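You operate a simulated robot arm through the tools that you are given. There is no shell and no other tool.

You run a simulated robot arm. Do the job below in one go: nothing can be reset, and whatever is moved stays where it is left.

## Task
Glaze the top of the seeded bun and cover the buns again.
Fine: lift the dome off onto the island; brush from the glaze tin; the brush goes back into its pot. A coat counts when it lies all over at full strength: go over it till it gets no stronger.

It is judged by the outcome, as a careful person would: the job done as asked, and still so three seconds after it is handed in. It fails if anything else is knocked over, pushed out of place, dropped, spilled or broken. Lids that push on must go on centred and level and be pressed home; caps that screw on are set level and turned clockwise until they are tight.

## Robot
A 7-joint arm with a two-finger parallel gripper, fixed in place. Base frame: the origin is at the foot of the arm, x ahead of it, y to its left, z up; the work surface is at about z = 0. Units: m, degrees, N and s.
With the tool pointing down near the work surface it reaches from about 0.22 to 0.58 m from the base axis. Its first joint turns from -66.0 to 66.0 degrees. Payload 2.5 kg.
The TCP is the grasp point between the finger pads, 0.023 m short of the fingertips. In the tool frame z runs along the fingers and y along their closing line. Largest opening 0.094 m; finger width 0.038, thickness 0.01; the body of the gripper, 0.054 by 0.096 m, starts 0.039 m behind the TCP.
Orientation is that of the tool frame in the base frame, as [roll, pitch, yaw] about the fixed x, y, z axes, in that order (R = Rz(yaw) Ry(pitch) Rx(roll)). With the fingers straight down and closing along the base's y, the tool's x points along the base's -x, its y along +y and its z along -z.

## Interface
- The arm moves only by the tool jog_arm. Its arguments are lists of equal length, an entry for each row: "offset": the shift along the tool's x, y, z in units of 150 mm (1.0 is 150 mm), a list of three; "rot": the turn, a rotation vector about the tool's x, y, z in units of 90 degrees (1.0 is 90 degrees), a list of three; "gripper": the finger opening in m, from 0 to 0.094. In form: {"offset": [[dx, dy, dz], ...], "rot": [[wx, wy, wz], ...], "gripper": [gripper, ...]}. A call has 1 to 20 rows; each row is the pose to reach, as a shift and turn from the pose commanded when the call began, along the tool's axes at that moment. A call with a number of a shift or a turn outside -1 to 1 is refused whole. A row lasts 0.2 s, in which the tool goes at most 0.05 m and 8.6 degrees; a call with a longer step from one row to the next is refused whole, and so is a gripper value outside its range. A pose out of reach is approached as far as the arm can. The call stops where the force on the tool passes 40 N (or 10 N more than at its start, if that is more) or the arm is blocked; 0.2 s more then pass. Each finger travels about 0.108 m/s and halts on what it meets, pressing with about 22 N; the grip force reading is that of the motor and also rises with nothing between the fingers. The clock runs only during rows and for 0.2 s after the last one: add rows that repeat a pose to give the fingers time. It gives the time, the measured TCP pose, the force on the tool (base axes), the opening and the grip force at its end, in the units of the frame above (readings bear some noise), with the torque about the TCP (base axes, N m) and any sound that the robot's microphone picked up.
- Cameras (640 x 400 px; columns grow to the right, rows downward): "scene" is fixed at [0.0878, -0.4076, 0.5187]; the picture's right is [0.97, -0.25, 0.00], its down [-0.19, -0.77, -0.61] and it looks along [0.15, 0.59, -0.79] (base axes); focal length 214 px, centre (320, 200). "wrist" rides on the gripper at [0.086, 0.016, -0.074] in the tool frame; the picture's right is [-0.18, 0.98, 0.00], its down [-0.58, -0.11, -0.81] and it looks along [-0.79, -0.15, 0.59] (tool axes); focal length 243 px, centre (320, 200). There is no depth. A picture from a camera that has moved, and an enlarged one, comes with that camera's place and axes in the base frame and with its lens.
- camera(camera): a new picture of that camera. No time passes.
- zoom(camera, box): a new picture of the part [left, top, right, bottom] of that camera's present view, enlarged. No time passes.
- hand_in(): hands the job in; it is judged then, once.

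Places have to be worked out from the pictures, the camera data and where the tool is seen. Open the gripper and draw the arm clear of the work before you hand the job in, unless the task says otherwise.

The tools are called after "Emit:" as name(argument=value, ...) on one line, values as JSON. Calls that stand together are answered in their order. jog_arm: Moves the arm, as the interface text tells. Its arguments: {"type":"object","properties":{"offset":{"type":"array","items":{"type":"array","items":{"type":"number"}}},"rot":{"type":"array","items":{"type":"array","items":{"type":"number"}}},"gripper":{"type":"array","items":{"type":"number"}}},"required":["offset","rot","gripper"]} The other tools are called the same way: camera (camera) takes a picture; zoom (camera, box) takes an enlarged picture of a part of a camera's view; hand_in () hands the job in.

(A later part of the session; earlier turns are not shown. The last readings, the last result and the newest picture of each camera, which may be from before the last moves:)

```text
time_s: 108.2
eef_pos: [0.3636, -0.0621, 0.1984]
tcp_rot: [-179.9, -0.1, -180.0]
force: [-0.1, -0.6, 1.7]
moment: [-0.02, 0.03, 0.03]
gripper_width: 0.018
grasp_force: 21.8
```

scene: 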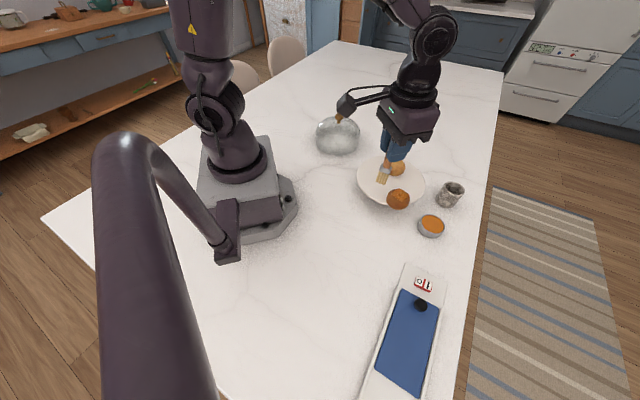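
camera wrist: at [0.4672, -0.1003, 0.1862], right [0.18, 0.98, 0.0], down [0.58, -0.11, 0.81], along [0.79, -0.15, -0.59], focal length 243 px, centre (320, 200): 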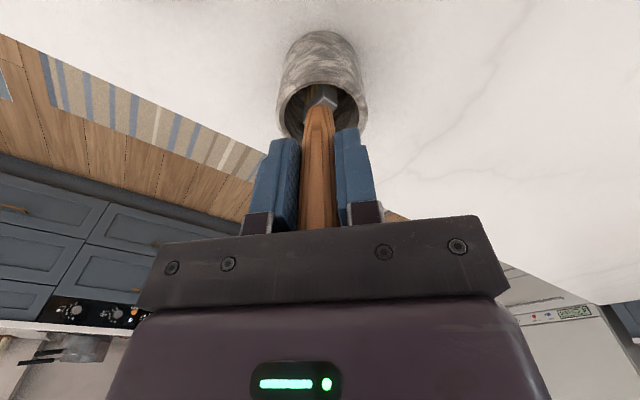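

A first faint touch (1.7 N, within noise). One more 0.6 mm step to confirm.

Emit:
jog_arm(offset=[[0, 0, 0.004], [0, 0, 0.004]], rot=[[0, 0, 0], [0, 0, 0]], gripper=[0, 0])

```text
time_s: 108.8
eef_pos: [0.3626, -0.0625, 0.199]
tcp_rot: [-179.9, 0.0, 179.9]
force: [0.1, 1.9, 11.2]
moment: [0.09, 0.07, -0.02]
gripper_width: 0.0179
grasp_force: 21.8
```

That is 11 N with 0.6 mm more, so the surface is right here. I'll back off 0.4 mm and make slow straight strokes at this constant height across the patch.

Emit:
jog_arm(offset=[[0.0, 0.0, -0.003], [0.0227, -0.0244, -0.003], [0.0455, -0.0487, -0.003], [0.0682, -0.0731, -0.003], [0.1121, -0.0322, -0.003], [0.0893, -0.0078, -0.003], [0.0666, 0.0166, -0.003], [0.0439, 0.0409, -0.003], [0.0212, 0.0653, -0.003], [-0.0016, 0.0896, -0.003], [-0.0243, 0.114, -0.003], [-0.0682, 0.0731, -0.003], [-0.0455, 0.0487, -0.003], [-0.0227, 0.0244, -0.003], [0.0, 0.0, -0.003], [0.0, 0.0, -0.003]], rot=[[0, 0, 0], [0, 0, 0], [0, 0, 0], [0, 0, 0], [0, 0, 0], [0, 0, 0], [0, 0, 0], [0, 0, 0], [0, 0, 0], [0, 0, 0], [0, 0, 0], [0, 0, 0], [0, 0, 0], [0, 0, 0], [0, 0, 0], [0, 0, 0]], gripper=[0, 0, 0, 0, 0, 0, 0, 0, 0, 0, 0, 0, 0, 0, 0, 0])

Emit:
zoom(camera="scene", box=[360, 150, 420, 205])

```text
time_s: 112.2
eef_pos: [0.3632, -0.0631, 0.1988]
tcp_rot: [-179.9, 0.0, 180.0]
force: [2.1, 1.4, 6.4]
moment: [0.13, -0.28, -0.01]
gripper_width: 0.0182
grasp_force: 21.4
```

```text
7.27 times, centred on (390, 178) of scene
camera zoom: at [0.0877, -0.4076, 0.5187], right [0.97, -0.25, 0.0], down [-0.19, -0.77, -0.61], along [0.15, 0.59, -0.79], focal length 1560 px, centre (-189, 364)
```

zoom: 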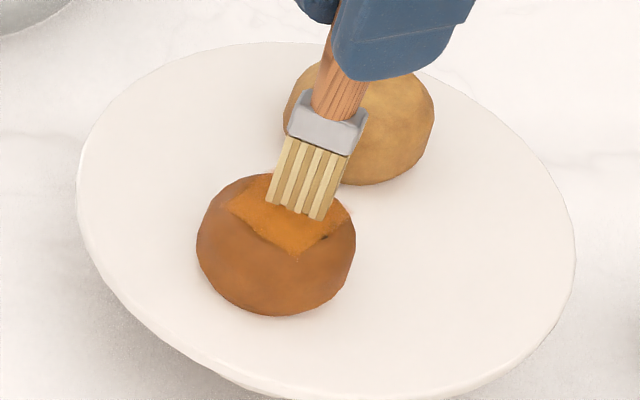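

The bun has been dragged several millimetres in -x by friction, so the pressure was still too high. I'll lift off and measure before continuing with a lighter touch.

Emit:
jog_arm(offset=[[0.0, 0.0, -0.05], [0.0, 0.0, -0.2], [0.1, -0.1, -0.35], [0.25, -0.25, -0.42], [0.4, -0.4, -0.42], [0.4, -0.4, -0.42]], rot=[[0, 0, 0], [0, 0, 0], [0, 0, 0], [0, 0, 0], [0, 0, 0], [0, 0, 0]], gripper=[0, 0, 0, 0, 0, 0])

Emit:
zoom(camera="wrist", box=[340, 40, 440, 120])

Emit:
zoom(camera="scene", box=[350, 145, 430, 215])

Emit:
zoom(camera="scene", box=[375, 165, 405, 195])

```text
time_s: 113.6
eef_pos: [0.3032, -0.1225, 0.2628]
tcp_rot: [180.0, -0.1, 179.9]
force: [0.6, -0.3, -0.3]
moment: [0.01, 0.0, 0.02]
gripper_width: 0.0182
grasp_force: 22.0
```

```text
5.00 times, centred on (390, 80) of wrist
camera zoom: at [0.2176, -0.1074, 0.3383], right [0.18, 0.98, 0.0], down [0.58, -0.11, 0.81], along [0.79, -0.15, -0.59], focal length 1213 px, centre (-30, 800)
```

zoom: 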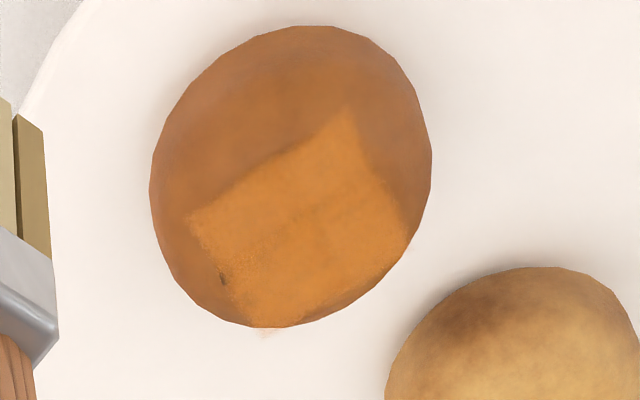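

```text
5.71 times, centred on (390, 180) of scene
camera zoom: at [0.0877, -0.4077, 0.5187], right [0.97, -0.25, 0.0], down [-0.19, -0.77, -0.61], along [0.15, 0.59, -0.79], focal length 1226 px, centre (-80, 314)
```

zoom: 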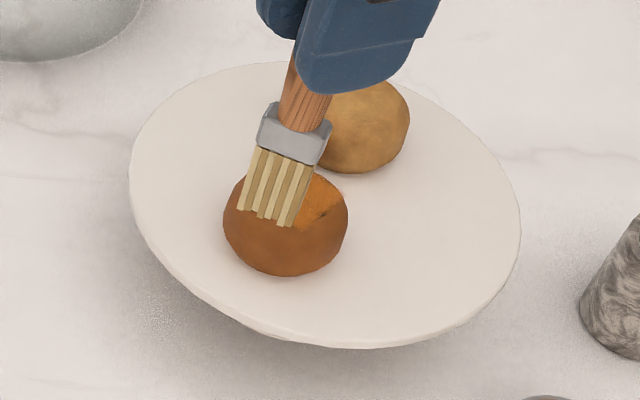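

```text
13.33 times, centred on (390, 180) of scene
camera zoom: at [0.0877, -0.4077, 0.5187], right [0.97, -0.25, 0.0], down [-0.19, -0.77, -0.61], along [0.15, 0.59, -0.79], focal length 2860 px, centre (-613, 467)
```

zoom: 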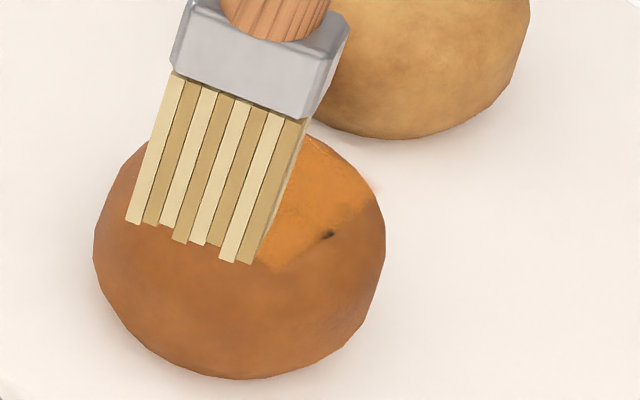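

The bun has drifted about 13 mm from its first place; I'll set it back later. I'll look closely at the film's evenness now.

Emit:
zoom(camera="wrist", box=[370, 55, 420, 110])

```text
7.27 times, centred on (395, 82) of wrist
camera zoom: at [0.2176, -0.1074, 0.3383], right [0.18, 0.98, 0.0], down [0.58, -0.11, 0.81], along [0.79, -0.15, -0.59], focal length 1764 px, centre (-226, 1054)
```

zoom: 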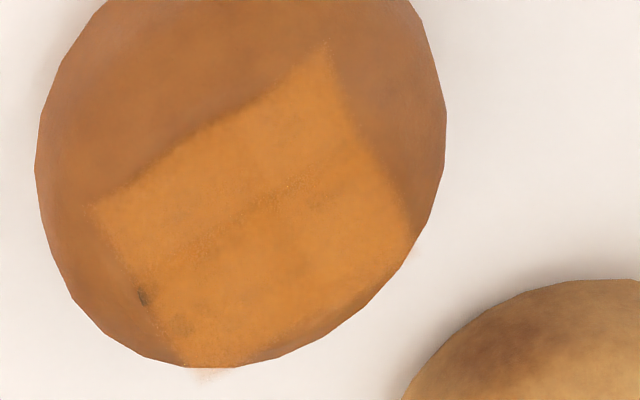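

The film looks nearly saturated, though the seed-side edge is a little fuzzy, so I'll finish with near-contact passes at a hair above the crown so nothing gets dragged. First I'll hover over the bun's present place and check alignment.

Emit:
jog_arm(offset=[[-0.1, 0.12, 0.0], [-0.25, 0.3, 0.05], [-0.3333, 0.39, 0.2], [-0.3333, 0.39, 0.303], [-0.3333, 0.39, 0.303]], rot=[[0, 0, 0], [0, 0, 0], [0, 0, 0], [0, 0, 0], [0, 0, 0]], gripper=[0, 0, 0, 0, 0])

Emit:
zoom(camera="wrist", box=[260, 0, 380, 120])

Emit:
zoom(camera="scene", box=[360, 150, 420, 205])

```text
time_s: 114.8
eef_pos: [0.3534, -0.0645, 0.2166]
tcp_rot: [180.0, -0.1, -180.0]
force: [0.5, 0.2, -0.4]
moment: [0.02, 0.0, -0.01]
gripper_width: 0.0179
grasp_force: 21.7
```

```text
3.33 times, centred on (320, 60) of wrist
camera zoom: at [0.2673, -0.0484, 0.2911], right [0.18, 0.98, 0.0], down [0.58, -0.11, 0.81], along [0.79, -0.15, -0.59], focal length 809 px, centre (320, 667)
```

zoom: 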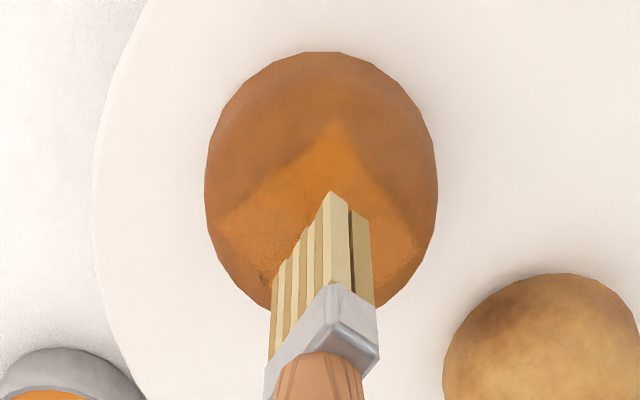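

```text
7.27 times, centred on (390, 178) of scene
camera zoom: at [0.0878, -0.4076, 0.5187], right [0.97, -0.25, 0.0], down [-0.19, -0.77, -0.61], along [0.15, 0.59, -0.79], focal length 1560 px, centre (-189, 364)
```

zoom: 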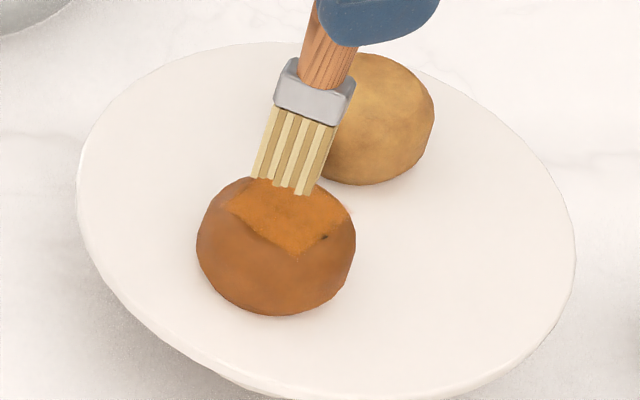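

The brush is aligned with the crown to within 1 mm. I'll run passes with the tips roughly at the surface and no press (about 0.8 mm above the touch height), covering beyond all film edges.

Emit:
jog_arm(offset=[[0.1313, -0.0234, 0.06], [0.1313, -0.0234, 0.11], [0.0949, 0.0156, 0.11], [0.0585, 0.0546, 0.11], [0.0221, 0.0936, 0.11], [-0.0143, 0.1326, 0.11], [-0.0728, 0.078, 0.11], [-0.0364, 0.039, 0.11], [0.0, 0.0, 0.11], [0.0364, -0.039, 0.11], [0.0728, -0.078, 0.11], [0.0143, -0.1326, 0.11], [-0.0221, -0.0936, 0.11], [-0.0585, -0.0546, 0.11], [-0.0949, -0.0156, 0.11], [-0.1313, 0.0234, 0.11], [-0.1339, -0.0519, 0.11], [-0.0975, -0.0909, 0.11], [-0.0611, -0.1299, 0.11], [-0.0247, -0.1689, 0.11]], rot=[[0, 0, 0], [0, 0, 0], [0, 0, 0], [0, 0, 0], [0, 0, 0], [0, 0, 0], [0, 0, 0], [0, 0, 0], [0, 0, 0], [0, 0, 0], [0, 0, 0], [0, 0, 0], [0, 0, 0], [0, 0, 0], [0, 0, 0], [0, 0, 0], [0, 0, 0], [0, 0, 0], [0, 0, 0], [0, 0, 0]], gripper=[0, 0, 0, 0, 0, 0, 0, 0, 0, 0, 0, 0, 0, 0, 0, 0, 0, 0, 0, 0])

Emit:
zoom(camera="scene", box=[360, 150, 420, 205])

Emit:
zoom(camera="wrist", box=[260, 0, 380, 120])

```text
time_s: 119.0
eef_pos: [0.3565, -0.089, 0.1992]
tcp_rot: [-179.9, -0.1, 179.9]
force: [-0.9, -0.1, -1.2]
moment: [0.0, -0.03, 0.01]
gripper_width: 0.018
grasp_force: 21.8
```

```text
7.27 times, centred on (390, 178) of scene
camera zoom: at [0.0878, -0.4076, 0.5187], right [0.97, -0.25, 0.0], down [-0.19, -0.77, -0.61], along [0.15, 0.59, -0.79], focal length 1560 px, centre (-189, 364)
```

zoom: 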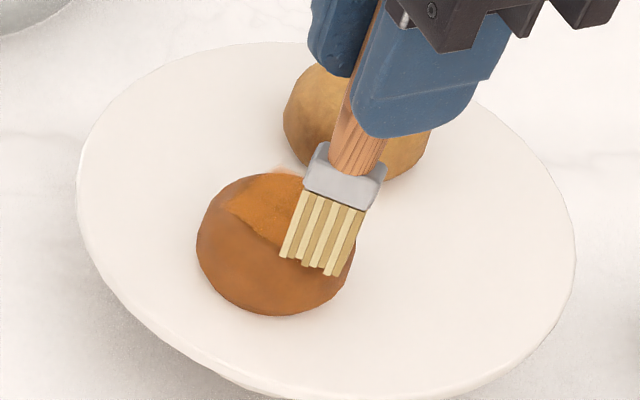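

```text
3.33 times, centred on (320, 60) of wrist
camera zoom: at [0.2714, -0.0733, 0.274], right [0.18, 0.98, 0.0], down [0.58, -0.11, 0.81], along [0.79, -0.15, -0.59], focal length 809 px, centre (320, 667)
```

zoom: 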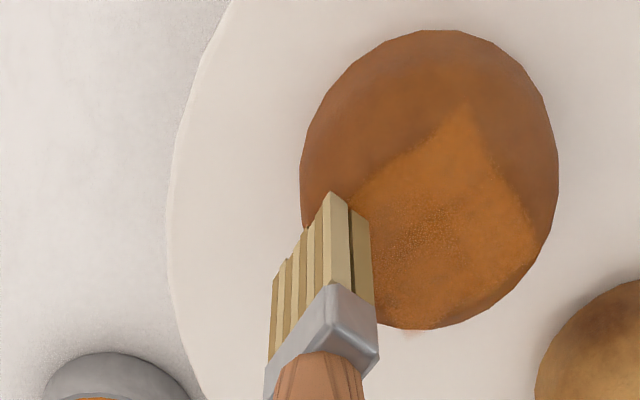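

The bun stayed put this time. I'll return to the viewing pose and compare the film with before.

Emit:
jog_arm(offset=[[0.0, 0.0, -0.1], [0.1, -0.05, -0.25], [0.25, -0.15, -0.413], [0.358, -0.2211, -0.413], [0.358, -0.2211, -0.413]], rot=[[0, 0, 0], [0, 0, 0], [0, 0, 0], [0, 0, 0], [0, 0, 0]], gripper=[0, 0, 0, 0, 0])

Emit:
zoom(camera="wrist", box=[340, 40, 440, 120])

Emit:
zoom(camera="wrist", box=[370, 55, 420, 110])

```text
time_s: 120.2
eef_pos: [0.3024, -0.1222, 0.2632]
tcp_rot: [180.0, -0.1, -180.0]
force: [0.2, 0.0, -0.5]
moment: [0.04, -0.04, 0.02]
gripper_width: 0.0183
grasp_force: 22.1
```

```text
5.00 times, centred on (390, 80) of wrist
camera zoom: at [0.2169, -0.1064, 0.337], right [0.18, 0.98, 0.0], down [0.58, -0.11, 0.81], along [0.79, -0.15, -0.59], focal length 1213 px, centre (-30, 800)
```

zoom: 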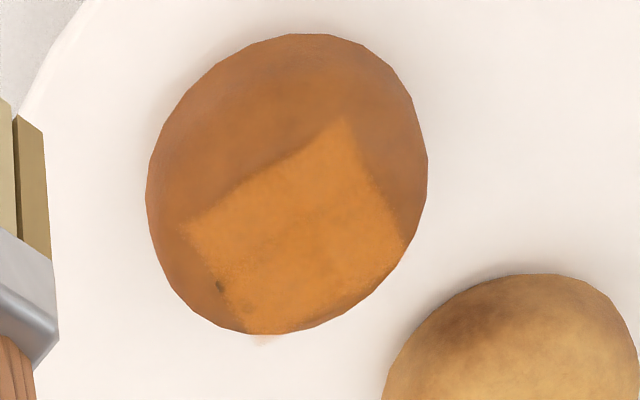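

```text
7.27 times, centred on (395, 82) of wrist
camera zoom: at [0.2169, -0.1064, 0.337], right [0.18, 0.98, 0.0], down [0.58, -0.11, 0.81], along [0.79, -0.15, -0.59], focal length 1764 px, centre (-226, 1054)
```

zoom: 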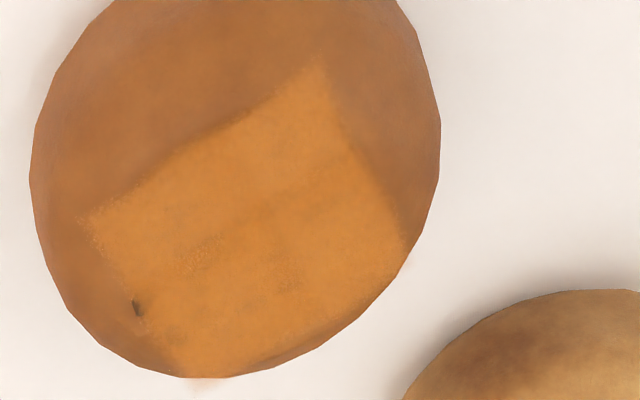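

The coat looks more even now. I'll do one more cross-wise set at a hair lighter than touch height to be sure it is at full strength everywhere, then compare again.

Emit:
jog_arm(offset=[[-0.1, 0.19, 0.1], [-0.2014, 0.3855, 0.3], [-0.2014, 0.3855, 0.416], [-0.2452, 0.3445, 0.416], [-0.294, 0.2991, 0.416], [-0.3378, 0.2581, 0.416], [-0.3788, 0.3019, 0.416], [-0.335, 0.3429, 0.416], [-0.2862, 0.3883, 0.416], [-0.2424, 0.4293, 0.416], [-0.2878, 0.4781, 0.416], [-0.3316, 0.4371, 0.416], [-0.3804, 0.3917, 0.416], [-0.4242, 0.3507, 0.416], [-0.4652, 0.3945, 0.416], [-0.4214, 0.4355, 0.416], [-0.3726, 0.4809, 0.416], [-0.3288, 0.5219, 0.416], [-0.3288, 0.5219, 0.3]], rot=[[0, 0, 0], [0, 0, 0], [0, 0, 0], [0, 0, 0], [0, 0, 0], [0, 0, 0], [0, 0, 0], [0, 0, 0], [0, 0, 0], [0, 0, 0], [0, 0, 0], [0, 0, 0], [0, 0, 0], [0, 0, 0], [0, 0, 0], [0, 0, 0], [0, 0, 0], [0, 0, 0], [0, 0, 0]], gripper=[0, 0, 0, 0, 0, 0, 0, 0, 0, 0, 0, 0, 0, 0, 0, 0, 0, 0, 0])

Emit:
zoom(camera="scene", box=[360, 150, 420, 205])

Emit:
jog_arm(offset=[[0.05, -0.1, -0.15], [0.2, -0.3, -0.3], [0.3288, -0.5219, -0.3], [0.3288, -0.5219, -0.3]], rot=[[0, 0, 0], [0, 0, 0], [0, 0, 0], [0, 0, 0]], gripper=[0, 0, 0, 0])

Emit:
zoom(camera="wrist", box=[340, 40, 440, 120])

Emit:
zoom(camera="wrist", box=[370, 55, 420, 110])

```text
time_s: 124.2
eef_pos: [0.3525, -0.0452, 0.2167]
tcp_rot: [-179.9, 0.0, 180.0]
force: [-0.7, 0.7, 0.2]
moment: [-0.01, 0.0, -0.03]
gripper_width: 0.0182
grasp_force: 22.2
```

```text
7.27 times, centred on (390, 178) of scene
camera zoom: at [0.0878, -0.4076, 0.5187], right [0.97, -0.25, 0.0], down [-0.19, -0.77, -0.61], along [0.15, 0.59, -0.79], focal length 1560 px, centre (-189, 364)
```

zoom: 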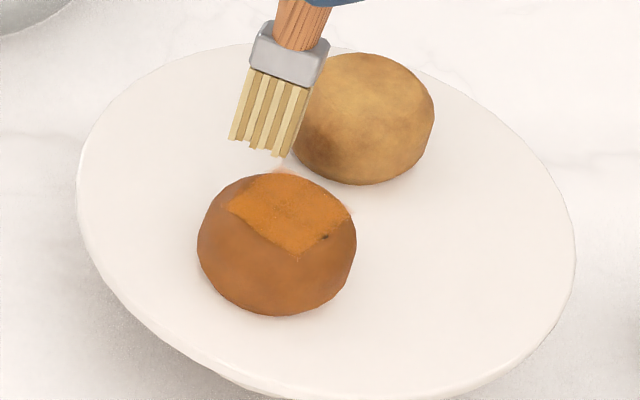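

```text
time_s: 125.2
eef_pos: [0.3046, -0.123, 0.2611]
tcp_rot: [180.0, -0.1, 180.0]
force: [0.2, -0.3, -1.3]
moment: [-0.01, -0.01, 0.01]
gripper_width: 0.0181
grasp_force: 21.3
```

```text
5.00 times, centred on (390, 80) of wrist
camera zoom: at [0.2181, -0.1078, 0.3358], right [0.18, 0.98, 0.0], down [0.58, -0.11, 0.81], along [0.79, -0.15, -0.59], focal length 1213 px, centre (-30, 800)
```

zoom: 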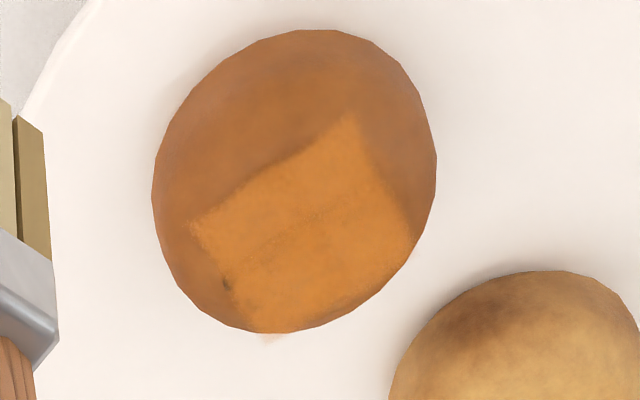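

```text
7.27 times, centred on (395, 82) of wrist
camera zoom: at [0.2181, -0.1078, 0.3358], right [0.18, 0.98, 0.0], down [0.58, -0.11, 0.81], along [0.79, -0.15, -0.59], focal length 1764 px, centre (-226, 1054)
```

zoom: 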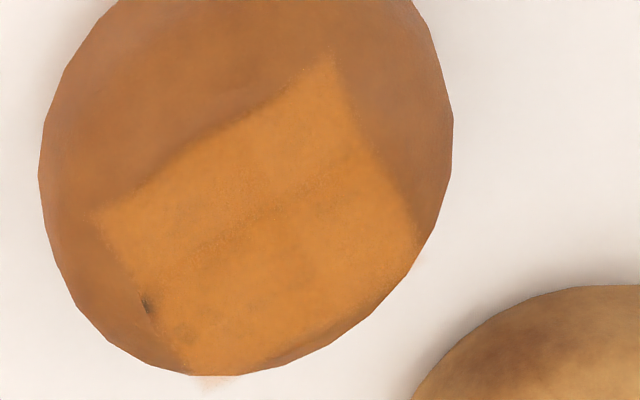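

The streak comes and goes between pictures, so it is only a rendering artefact; the coat's colour is steady. I'll check the scene view too for the film's edges.

Emit:
zoom(camera="scene", box=[376, 168, 400, 190])

Emit:
camera(camera="wrist")

```text
16.00 times, centred on (388, 179) of scene
camera zoom: at [0.0877, -0.4077, 0.5187], right [0.97, -0.25, 0.0], down [-0.19, -0.77, -0.61], along [0.15, 0.59, -0.79], focal length 3432 px, centre (-768, 536)
```

zoom: 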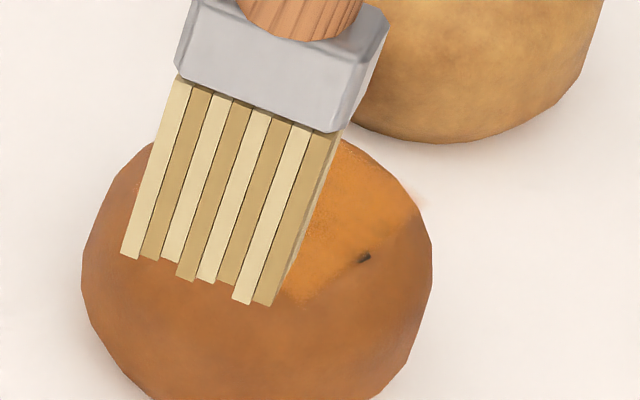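

```text
taken
camera wrist: at [0.2181, -0.1078, 0.3358], right [0.18, 0.98, 0.0], down [0.58, -0.11, 0.81], along [0.79, -0.15, -0.59], focal length 243 px, centre (320, 200)
```

wrist: 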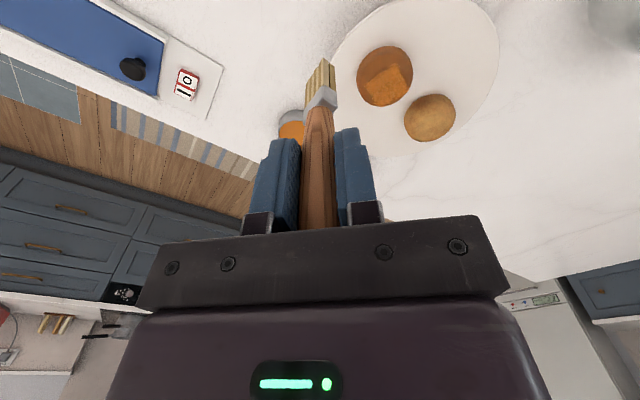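

To be thorough I'll reload the brush once more and finish with a few lightly touching strokes. First I'll return over the tin.

Emit:
jog_arm(offset=[[-0.2, -0.09, 0.0], [-0.45, -0.2, 0.0], [-0.7, -0.31, 0.0], [-0.92, -0.41, 0.0], [-1.0, -0.44, 0.05], [-1.0, -0.44, 0.25], [-1.0, -0.44, 0.5], [-1.0, -0.44, 0.7], [-1.0, -0.44, 0.82], [-1.0, -0.44, 0.88], [-1.0, -0.44, 0.88]], rot=[[0, 0, 0], [0, 0, 0], [0, 0, 0], [0, 0, 0], [0, 0, 0], [0, 0, 0], [0, 0, 0], [0, 0, 0], [0, 0, 0], [0, 0, 0], [0, 0, 0]], gripper=[0, 0, 0, 0, 0, 0, 0, 0, 0, 0, 0])

Emit:
zoom(camera="scene", box=[390, 170, 480, 250])

Emit:
zoom(camera="scene", box=[376, 168, 400, 190])

```text
time_s: 127.6
eef_pos: [0.4522, -0.1882, 0.1294]
tcp_rot: [-179.9, -0.1, -179.9]
force: [0.0, 0.4, 0.0]
moment: [-0.02, 0.02, -0.05]
gripper_width: 0.0179
grasp_force: 21.4
```

```text
5.00 times, centred on (435, 210) of scene
camera zoom: at [0.0878, -0.4076, 0.5187], right [0.97, -0.25, 0.0], down [-0.19, -0.77, -0.61], along [0.15, 0.59, -0.79], focal length 1072 px, centre (-255, 150)
```

zoom: 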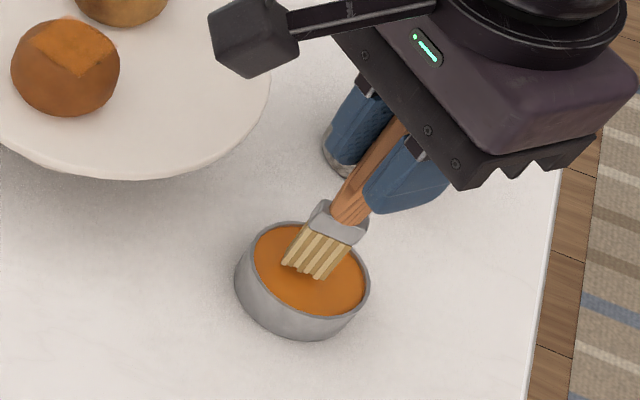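

```text
16.00 times, centred on (388, 179) of scene
camera zoom: at [0.0878, -0.4076, 0.5187], right [0.97, -0.25, 0.0], down [-0.19, -0.77, -0.61], along [0.15, 0.59, -0.79], focal length 3432 px, centre (-768, 536)
```

zoom: 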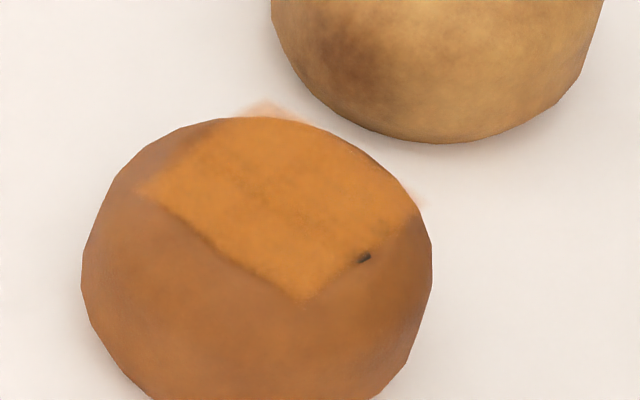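

The film is even from this side. I'll dip now with half-millimetre steps.

Emit:
jog_arm(offset=[[0, 0, 0.01], [0, 0, 0.018], [0, 0, 0.024], [0, 0, 0.024]], rot=[[0, 0, 0], [0, 0, 0], [0, 0, 0], [0, 0, 0]], gripper=[0, 0, 0, 0])

```text
time_s: 128.6
eef_pos: [0.4527, -0.1878, 0.1265]
tcp_rot: [-180.0, -0.2, -180.0]
force: [0.6, 0.2, -0.7]
moment: [-0.02, 0.0, -0.02]
gripper_width: 0.0179
grasp_force: 22.2
```

Not touching yet at z≈0.1265. A few more half-millimetre steps.

Emit:
jog_arm(offset=[[0, 0, 0.004], [0, 0, 0.008], [0, 0, 0.011], [0, 0, 0.011], [0, 0, 0.011]], rot=[[0, 0, 0], [0, 0, 0], [0, 0, 0], [0, 0, 0], [0, 0, 0]], gripper=[0, 0, 0, 0, 0])

```text
time_s: 129.8
eef_pos: [0.4529, -0.1902, 0.1249]
tcp_rot: [-180.0, 0.0, -180.0]
force: [0.0, 0.5, 0.8]
moment: [-0.02, 0.0, 0.0]
gripper_width: 0.0183
grasp_force: 21.6
```

Emit:
jog_arm(offset=[[0, 0, 0.003], [0, 0, 0.006], [0, 0, 0.006], [0, 0, 0.006]], rot=[[0, 0, 0], [0, 0, 0], [0, 0, 0], [0, 0, 0]], gripper=[0, 0, 0, 0])

```text
time_s: 130.8
eef_pos: [0.4537, -0.1901, 0.124]
tcp_rot: [-179.8, -0.2, 180.0]
force: [-0.4, -0.7, 3.4]
moment: [-0.09, 0.03, 0.0]
gripper_width: 0.0179
grasp_force: 21.9
```

A light 3.4 N touch in the glaze — loaded. I'll lift and return to the hover above the bun's crown.

Emit:
jog_arm(offset=[[0, 0, -0.05], [0, 0, -0.2], [0, 0, -0.45], [0, 0, -0.7], [0.05, 0.06, -0.9], [0.2, 0.25, -0.92], [0.35, 0.44, -0.92], [0.5, 0.63, -0.92], [0.62, 0.78, -0.9], [0.6667, 0.83, -0.75], [0.6667, 0.83, -0.618], [0.6667, 0.83, -0.618]], rot=[[0, 0, 0], [0, 0, 0], [0, 0, 0], [0, 0, 0], [0, 0, 0], [0, 0, 0], [0, 0, 0], [0, 0, 0], [0, 0, 0], [0, 0, 0], [0, 0, 0], [0, 0, 0]], gripper=[0, 0, 0, 0, 0, 0, 0, 0, 0, 0, 0, 0])

Emit:
zoom(camera="wrist", box=[260, 0, 380, 120])

```text
time_s: 133.4
eef_pos: [0.3531, -0.0644, 0.2148]
tcp_rot: [180.0, -0.1, 180.0]
force: [0.2, 0.2, -0.4]
moment: [0.0, 0.04, 0.03]
gripper_width: 0.0179
grasp_force: 21.8
```

```text
3.33 times, centred on (320, 60) of wrist
camera zoom: at [0.2675, -0.0487, 0.2898], right [0.18, 0.98, 0.0], down [0.58, -0.11, 0.81], along [0.79, -0.15, -0.59], focal length 809 px, centre (320, 667)
```

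zoom: 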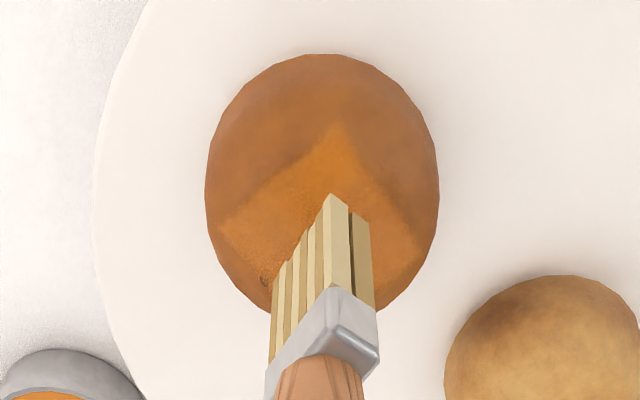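

Aligned as before. I'll lower onto the crown in fine steps to find the touch height with the brush's current grip.

Emit:
jog_arm(offset=[[0, 0, 0.05], [0, 0, 0.1], [0, 0, 0.112], [0, 0, 0.117], [0, 0, 0.117]], rot=[[0, 0, 0], [0, 0, 0], [0, 0, 0], [0, 0, 0], [0, 0, 0]], gripper=[0, 0, 0, 0, 0])

```text
time_s: 134.6
eef_pos: [0.354, -0.064, 0.1986]
tcp_rot: [180.0, -0.1, 180.0]
force: [-0.2, -0.3, -0.7]
moment: [0.03, -0.03, 0.01]
gripper_width: 0.0181
grasp_force: 22.0
```

Emit:
jog_arm(offset=[[0, 0, 0.003], [0, 0, 0.005], [0, 0, 0.005]], rot=[[0, 0, 0], [0, 0, 0], [0, 0, 0]], gripper=[0, 0, 0])

```text
time_s: 135.4
eef_pos: [0.3537, -0.0645, 0.1986]
tcp_rot: [-179.9, -0.2, -179.9]
force: [-1.5, 0.8, 4.6]
moment: [0.02, 0.07, 0.02]
gripper_width: 0.018
grasp_force: 22.3
```

4.6 N at this height; I'll rise 0.3 mm for barely-touching strokes back and forth over the whole patch, then lift.

Emit:
jog_arm(offset=[[0.0, 0.0, -0.002], [0.0546, -0.0585, -0.002], [0.0, 0.0, -0.002], [-0.0546, 0.0585, -0.002], [-0.0936, 0.0221, -0.002], [-0.039, -0.0364, -0.002], [0.0156, -0.0949, -0.002], [-0.0136, -0.1222, -0.002], [-0.0682, -0.0637, -0.002], [-0.1228, -0.0052, -0.002], [-0.0546, 0.0585, -0.002], [-0.0156, 0.0949, -0.002], [0.039, 0.0364, -0.002], [0.0936, -0.0221, -0.002], [0.1228, 0.0052, -0.002], [0.0682, 0.0637, -0.002], [0.0136, 0.1222, -0.002], [0.0136, 0.1222, -0.08], [0.0136, 0.1222, -0.2]], rot=[[0, 0, 0], [0, 0, 0], [0, 0, 0], [0, 0, 0], [0, 0, 0], [0, 0, 0], [0, 0, 0], [0, 0, 0], [0, 0, 0], [0, 0, 0], [0, 0, 0], [0, 0, 0], [0, 0, 0], [0, 0, 0], [0, 0, 0], [0, 0, 0], [0, 0, 0], [0, 0, 0], [0, 0, 0]], gripper=[0, 0, 0, 0, 0, 0, 0, 0, 0, 0, 0, 0, 0, 0, 0, 0, 0, 0, 0])

Emit:
zoom(camera="scene", box=[360, 150, 420, 205])

Emit:
zoom(camera="scene", box=[350, 145, 430, 215])

Emit:
zoom(camera="scene", box=[376, 168, 400, 190])

```text
time_s: 139.4
eef_pos: [0.3522, -0.0461, 0.2265]
tcp_rot: [-179.9, -0.1, 179.9]
force: [0.1, -0.1, -0.1]
moment: [-0.04, 0.0, -0.02]
gripper_width: 0.0181
grasp_force: 22.6
```

```text
7.27 times, centred on (390, 178) of scene
camera zoom: at [0.0878, -0.4076, 0.5187], right [0.97, -0.25, 0.0], down [-0.19, -0.77, -0.61], along [0.15, 0.59, -0.79], focal length 1560 px, centre (-189, 364)
```

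zoom: 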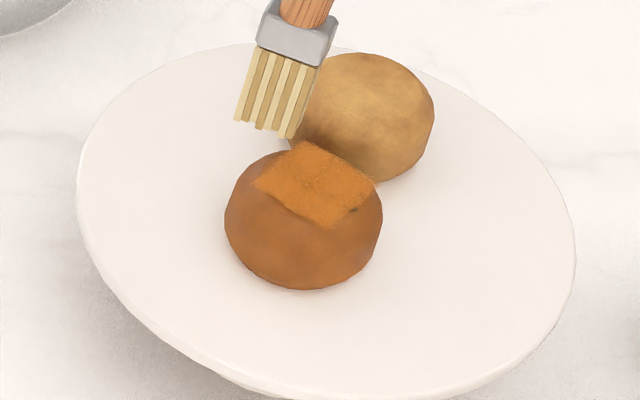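

```text
5.71 times, centred on (390, 180) of scene
camera zoom: at [0.0878, -0.4076, 0.5187], right [0.97, -0.25, 0.0], down [-0.19, -0.77, -0.61], along [0.15, 0.59, -0.79], focal length 1226 px, centre (-80, 314)
```

zoom: 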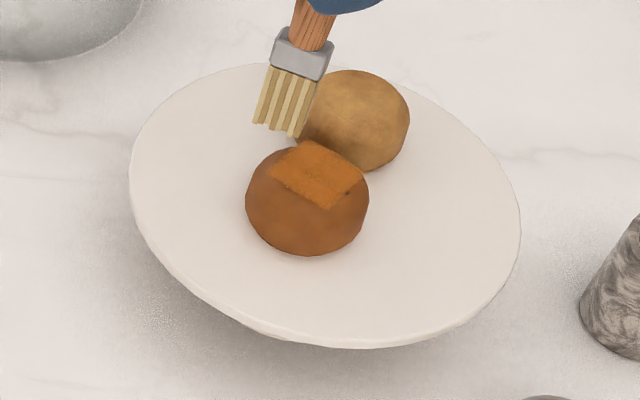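

```text
16.00 times, centred on (388, 179) of scene
camera zoom: at [0.0878, -0.4076, 0.5187], right [0.97, -0.25, 0.0], down [-0.19, -0.77, -0.61], along [0.15, 0.59, -0.79], focal length 3432 px, centre (-768, 536)
```

zoom: 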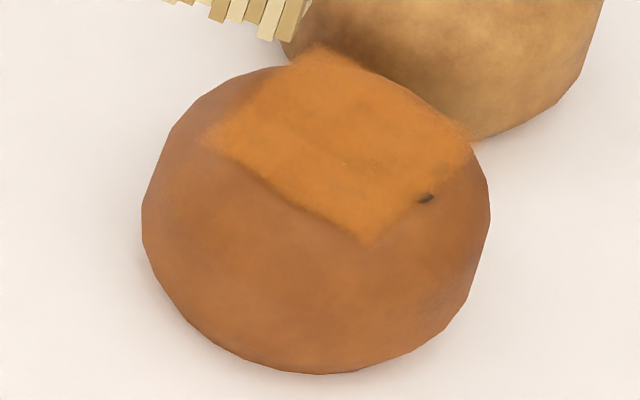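

The far corners of the film grew stronger with these passes, so they were useful; the bun slid back and now sits about 8 mm from its first place. I'll view all the corners from the wrist camera.

Emit:
jog_arm(offset=[[0.08, -0.12, -0.1], [0.2, -0.3, -0.2], [0.32, -0.5, -0.24], [0.32, -0.513, -0.24]], rot=[[0, 0, 0], [0, 0, 0], [0, 0, 0], [0, 0, 0]], gripper=[0, 0, 0, 0])

Emit:
zoom(camera="wrist", box=[350, 50, 430, 125])

Emit:
camera(camera="wrist")

```text
time_s: 140.4
eef_pos: [0.3038, -0.1237, 0.2661]
tcp_rot: [180.0, 0.0, 179.9]
force: [0.0, 0.4, 0.8]
moment: [-0.01, -0.03, -0.01]
gripper_width: 0.018
grasp_force: 21.6
```

```text
5.33 times, centred on (390, 88) of wrist
camera zoom: at [0.218, -0.1081, 0.34], right [0.18, 0.98, 0.0], down [0.58, -0.11, 0.81], along [0.79, -0.15, -0.59], focal length 1294 px, centre (-53, 800)
```

zoom: 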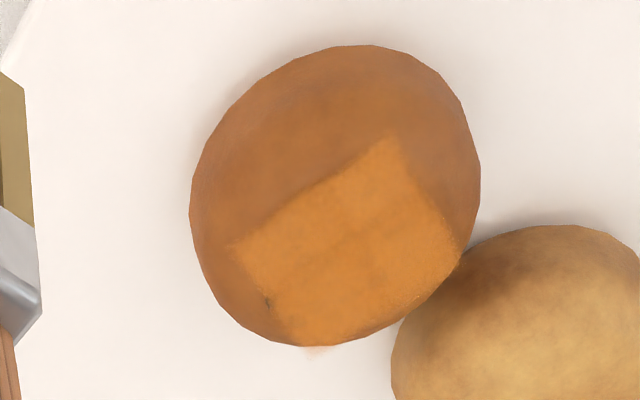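

```text
taken
camera wrist: at [0.218, -0.1081, 0.34], right [0.18, 0.98, 0.0], down [0.58, -0.11, 0.81], along [0.79, -0.15, -0.59], focal length 243 px, centre (320, 200)
```

wrist: 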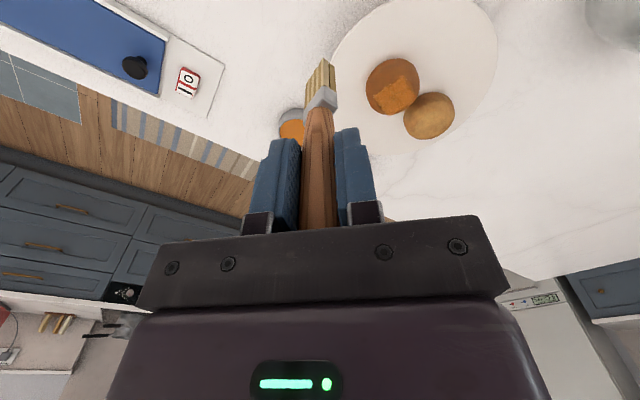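

The coat is uniform to all four corners and its colour no longer changes, so I judge it at full strength. The bun sits about 7 mm from its first spot, well inside the dome's footprint. I'll now carry the brush back to the pot.

Emit:
jog_arm(offset=[[-0.2, 0.01, 0.0], [-0.45, 0.02, 0.0], [-0.7, 0.02, 0.0], [-0.95, 0.03, 0.05], [-0.95, 0.03, 0.05]], rot=[[0, 0, 0], [0, 0, 0], [0, 0, 0], [0, 0, 0], [0, 0, 0]], gripper=[0, 0, 0, 0, 0])

Emit:
jog_arm(offset=[[-0.2, 0.005, 0.05], [-0.45, 0.01, 0.15], [-0.65, 0.013, 0.22], [-0.716, 0.013, 0.25], [-0.716, 0.013, 0.25]], rot=[[0, 0, 0], [0, 0, 0], [0, 0, 0], [0, 0, 0], [0, 0, 0]], gripper=[0, 0, 0, 0, 0])

Emit:
zoom(camera="wrist", box=[260, 0, 380, 120])

Emit:
zoom(camera="scene", box=[350, 145, 430, 215])

Emit:
zoom(camera="scene", box=[376, 164, 404, 190])

```text
time_s: 141.6
eef_pos: [0.4448, -0.1187, 0.2585]
tcp_rot: [-179.9, -0.1, -179.9]
force: [0.1, -0.1, 0.1]
moment: [-0.04, -0.02, -0.01]
gripper_width: 0.0182
grasp_force: 21.1
```

```text
time_s: 142.8
eef_pos: [0.5544, -0.1174, 0.2189]
tcp_rot: [179.9, -0.2, -179.9]
force: [0.1, 0.4, -0.2]
moment: [0.01, -0.02, -0.05]
gripper_width: 0.0179
grasp_force: 22.1
```

```text
3.33 times, centred on (320, 60) of wrist
camera zoom: at [0.4686, -0.1019, 0.293], right [0.18, 0.98, 0.0], down [0.58, -0.11, 0.81], along [0.79, -0.15, -0.59], focal length 809 px, centre (320, 667)
```

zoom: 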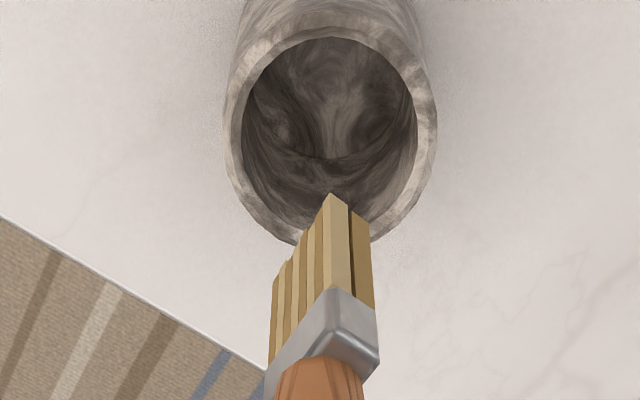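

```text
5.71 times, centred on (390, 180) of scene
camera zoom: at [0.0878, -0.4076, 0.5187], right [0.97, -0.25, 0.0], down [-0.19, -0.77, -0.61], along [0.15, 0.59, -0.79], focal length 1226 px, centre (-80, 314)
```

zoom: 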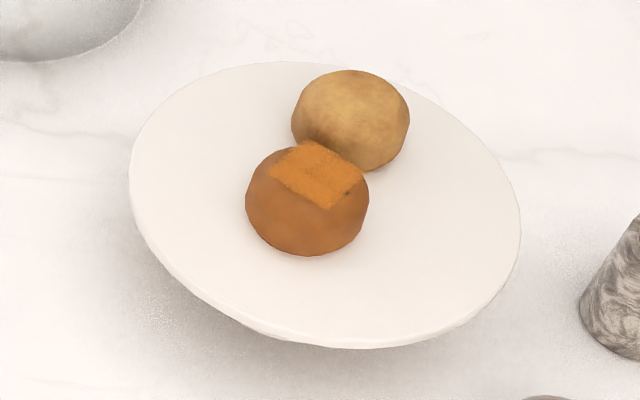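

```text
15.38 times, centred on (390, 177) of scene
camera zoom: at [0.0878, -0.4076, 0.5187], right [0.97, -0.25, 0.0], down [-0.19, -0.77, -0.61], along [0.15, 0.59, -0.79], focal length 3300 px, centre (-757, 554)
```

zoom: 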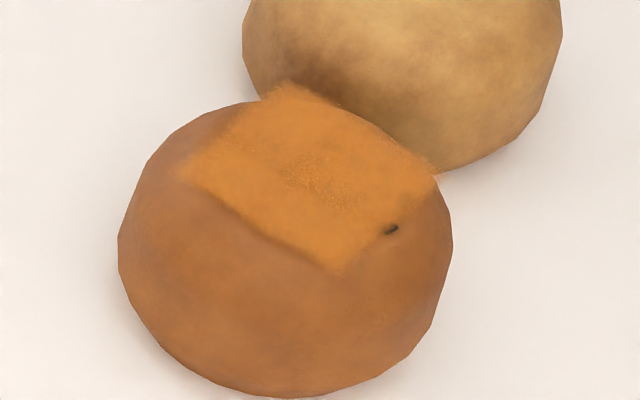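

The pot mouth is centred under the brush to within 3 mm. I'll lower it in, then find the floor gently.

Emit:
jog_arm(offset=[[0.007, 0.005, 0.1], [0.007, 0.005, 0.25], [0.007, 0.005, 0.4], [0.007, 0.005, 0.52], [0.007, 0.005, 0.62], [0.007, 0.005, 0.67], [0.007, 0.005, 0.69], [0.007, 0.005, 0.69]], rot=[[0, 0, 0], [0, 0, 0], [0, 0, 0], [0, 0, 0], [0, 0, 0], [0, 0, 0], [0, 0, 0], [0, 0, 0]], gripper=[0, 0, 0, 0, 0, 0, 0, 0])

Emit:
zoom(camera="scene", box=[410, 120, 510, 220])

```text
time_s: 144.6
eef_pos: [0.5529, -0.1159, 0.1157]
tcp_rot: [179.9, -0.2, -180.0]
force: [-0.3, 0.4, 0.1]
moment: [-0.04, 0.0, -0.01]
gripper_width: 0.0179
grasp_force: 22.4
```

```text
4.00 times, centred on (460, 170) of scene
camera zoom: at [0.0878, -0.4076, 0.5187], right [0.97, -0.25, 0.0], down [-0.19, -0.77, -0.61], along [0.15, 0.59, -0.79], focal length 858 px, centre (-240, 320)
```

zoom: 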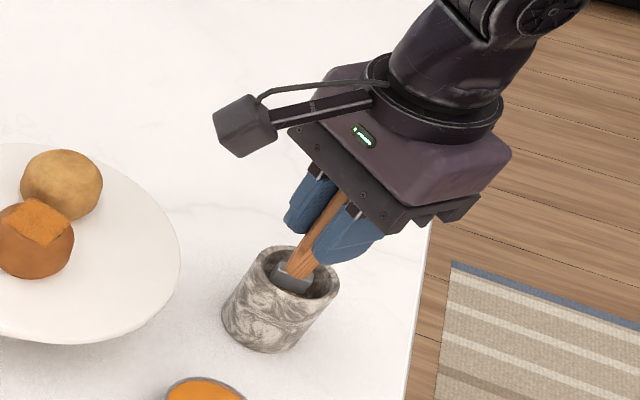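

Inside the pot, nothing touched. I'll step down 1 mm at a time to the floor.

Emit:
jog_arm(offset=[[0, 0, 0.007], [0, 0, 0.014], [0, 0, 0.021], [0, 0, 0.028], [0, 0, 0.028]], rot=[[0, 0, 0], [0, 0, 0], [0, 0, 0], [0, 0, 0], [0, 0, 0]], gripper=[0, 0, 0, 0, 0])

```text
time_s: 145.8
eef_pos: [0.5523, -0.1159, 0.1116]
tcp_rot: [-180.0, -0.1, 180.0]
force: [0.3, 0.2, -0.4]
moment: [0.01, -0.02, 0.0]
gripper_width: 0.0177
grasp_force: 21.7
```

Emit:
jog_arm(offset=[[0, 0, 0.007], [0, 0, 0.013], [0, 0, 0.013]], rot=[[0, 0, 0], [0, 0, 0], [0, 0, 0]], gripper=[0, 0, 0])

Emit:
zoom(camera="scene", box=[410, 120, 510, 220])

```text
time_s: 146.6
eef_pos: [0.5521, -0.1162, 0.1114]
tcp_rot: [-180.0, 0.0, 179.9]
force: [-4.4, 1.8, 15.3]
moment: [0.04, 0.34, -0.01]
gripper_width: 0.018
grasp_force: 21.6
```

```text
4.00 times, centred on (460, 170) of scene
camera zoom: at [0.0877, -0.4076, 0.5188], right [0.97, -0.25, 0.0], down [-0.19, -0.77, -0.61], along [0.15, 0.59, -0.79], focal length 858 px, centre (-240, 320)
```

zoom: 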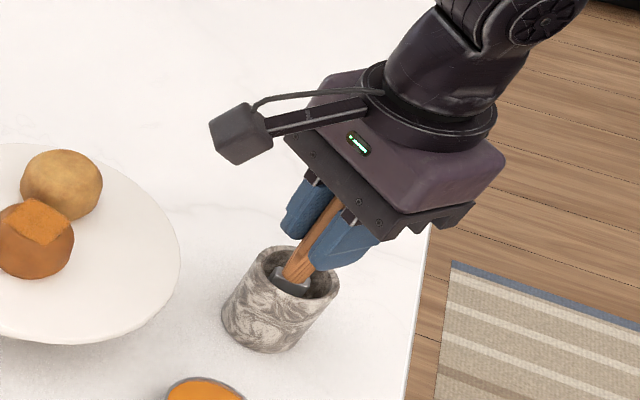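

The brush rests on the pot floor (15 N). I'll ease up 1 mm and release the handle.

Emit:
jog_arm(offset=[[0, 0, -0.008], [0, 0, -0.008], [0, 0, -0.008], [0, 0, -0.008], [0, 0, -0.008], [0, 0, -0.008]], rot=[[0, 0, 0], [0, 0, 0], [0, 0, 0], [0, 0, 0], [0, 0, 0], [0, 0, 0]], gripper=[0.0, 0.019, 0.024, 0.035, 0.05, 0.06])

Emit:
camera(camera="wrist")

Emit:
zoom(camera="scene", box=[410, 120, 510, 220])

```text
time_s: 148.0
eef_pos: [0.5523, -0.1167, 0.1103]
tcp_rot: [-180.0, -0.1, -180.0]
force: [0.7, 0.3, 0.1]
moment: [0.0, 0.01, 0.0]
gripper_width: 0.0601
grasp_force: 0.1
```

```text
taken
camera wrist: at [0.4663, -0.1005, 0.1847], right [0.18, 0.98, 0.0], down [0.58, -0.11, 0.81], along [0.79, -0.15, -0.59], focal length 243 px, centre (320, 200)
```

wrist: 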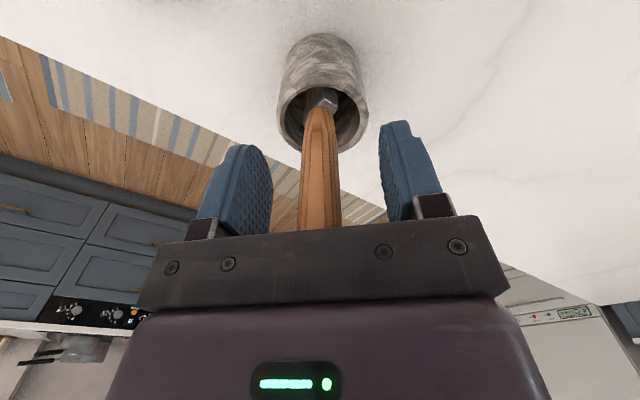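

```text
4.00 times, centred on (460, 170) of scene
camera zoom: at [0.0878, -0.4076, 0.5187], right [0.97, -0.25, 0.0], down [-0.19, -0.77, -0.61], along [0.15, 0.59, -0.79], focal length 858 px, centre (-240, 320)
```

zoom: 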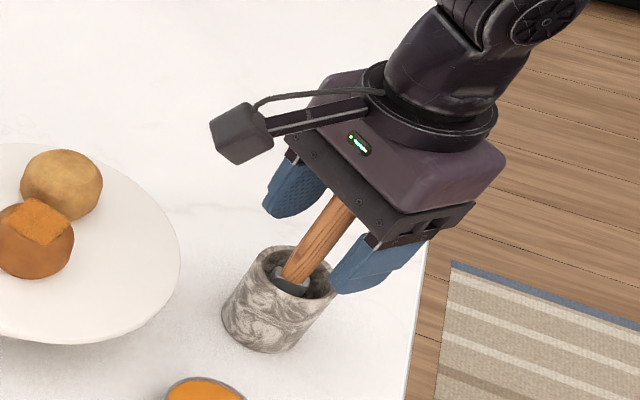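

The brush stands in its pot. I'll rise clear of the handle and travel high over to the dome.

Emit:
jog_arm(offset=[[0, 0, -0.1], [0, 0, -0.3], [0, 0, -0.6], [0, 0, -0.9], [0, 0, -1.0]], rot=[[0, 0, 0], [0, 0, 0], [0, 0, 0], [0, 0, 0], [0, 0, 0]], gripper=[0.06, 0.06, 0.06, 0.06, 0.06])

Emit:
jog_arm(offset=[[0.15, 0.2, -0.05], [0.3, 0.4, -0.1], [0.45, 0.6, -0.1], [0.6, 0.8, -0.1], [0.7, 1.0, -0.1]], rot=[[0, 0, 0], [0, 0, 0], [0, 0, 0], [0, 0, 0], [0, 0, 0]], gripper=[0.06, 0.06, 0.06, 0.06, 0.06])

Emit:
jog_arm(offset=[[0.12, 0.22, 0.0], [0.24, 0.44, 0.0], [0.36, 0.66, 0.0], [0.48, 0.88, 0.0], [0.55, 1.0, 0.0]], rot=[[0, 0, 0], [0, 0, 0], [0, 0, 0], [0, 0, 0], [0, 0, 0]], gripper=[0.06, 0.06, 0.06, 0.06, 0.06])

Emit:
camera(camera="scene")

```text
time_s: 149.2
eef_pos: [0.5515, -0.1158, 0.2601]
tcp_rot: [179.9, -0.2, 180.0]
force: [0.0, 0.0, -0.1]
moment: [0.01, -0.02, -0.05]
gripper_width: 0.0601
grasp_force: 0.1
```

```text
time_s: 150.4
eef_pos: [0.4466, 0.0342, 0.2732]
tcp_rot: [180.0, -0.1, 180.0]
force: [-0.4, 1.0, 0.1]
moment: [-0.01, 0.02, -0.02]
gripper_width: 0.06
grasp_force: 0.1
```

```text
time_s: 151.6
eef_pos: [0.3632, 0.1831, 0.2748]
tcp_rot: [179.9, -0.1, -180.0]
force: [-0.5, 0.7, 0.0]
moment: [-0.01, -0.02, 0.02]
gripper_width: 0.0599
grasp_force: 0.0
```

```text
taken
```

scene: 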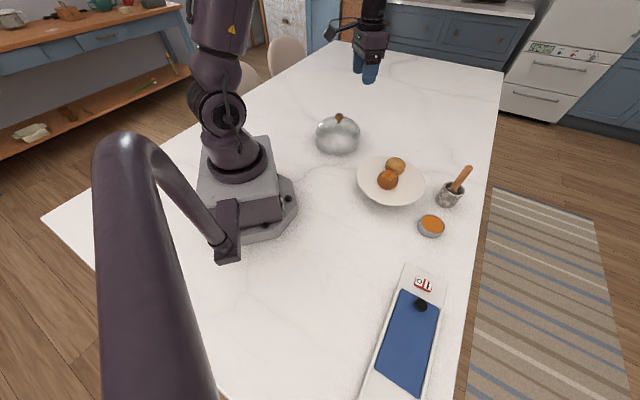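

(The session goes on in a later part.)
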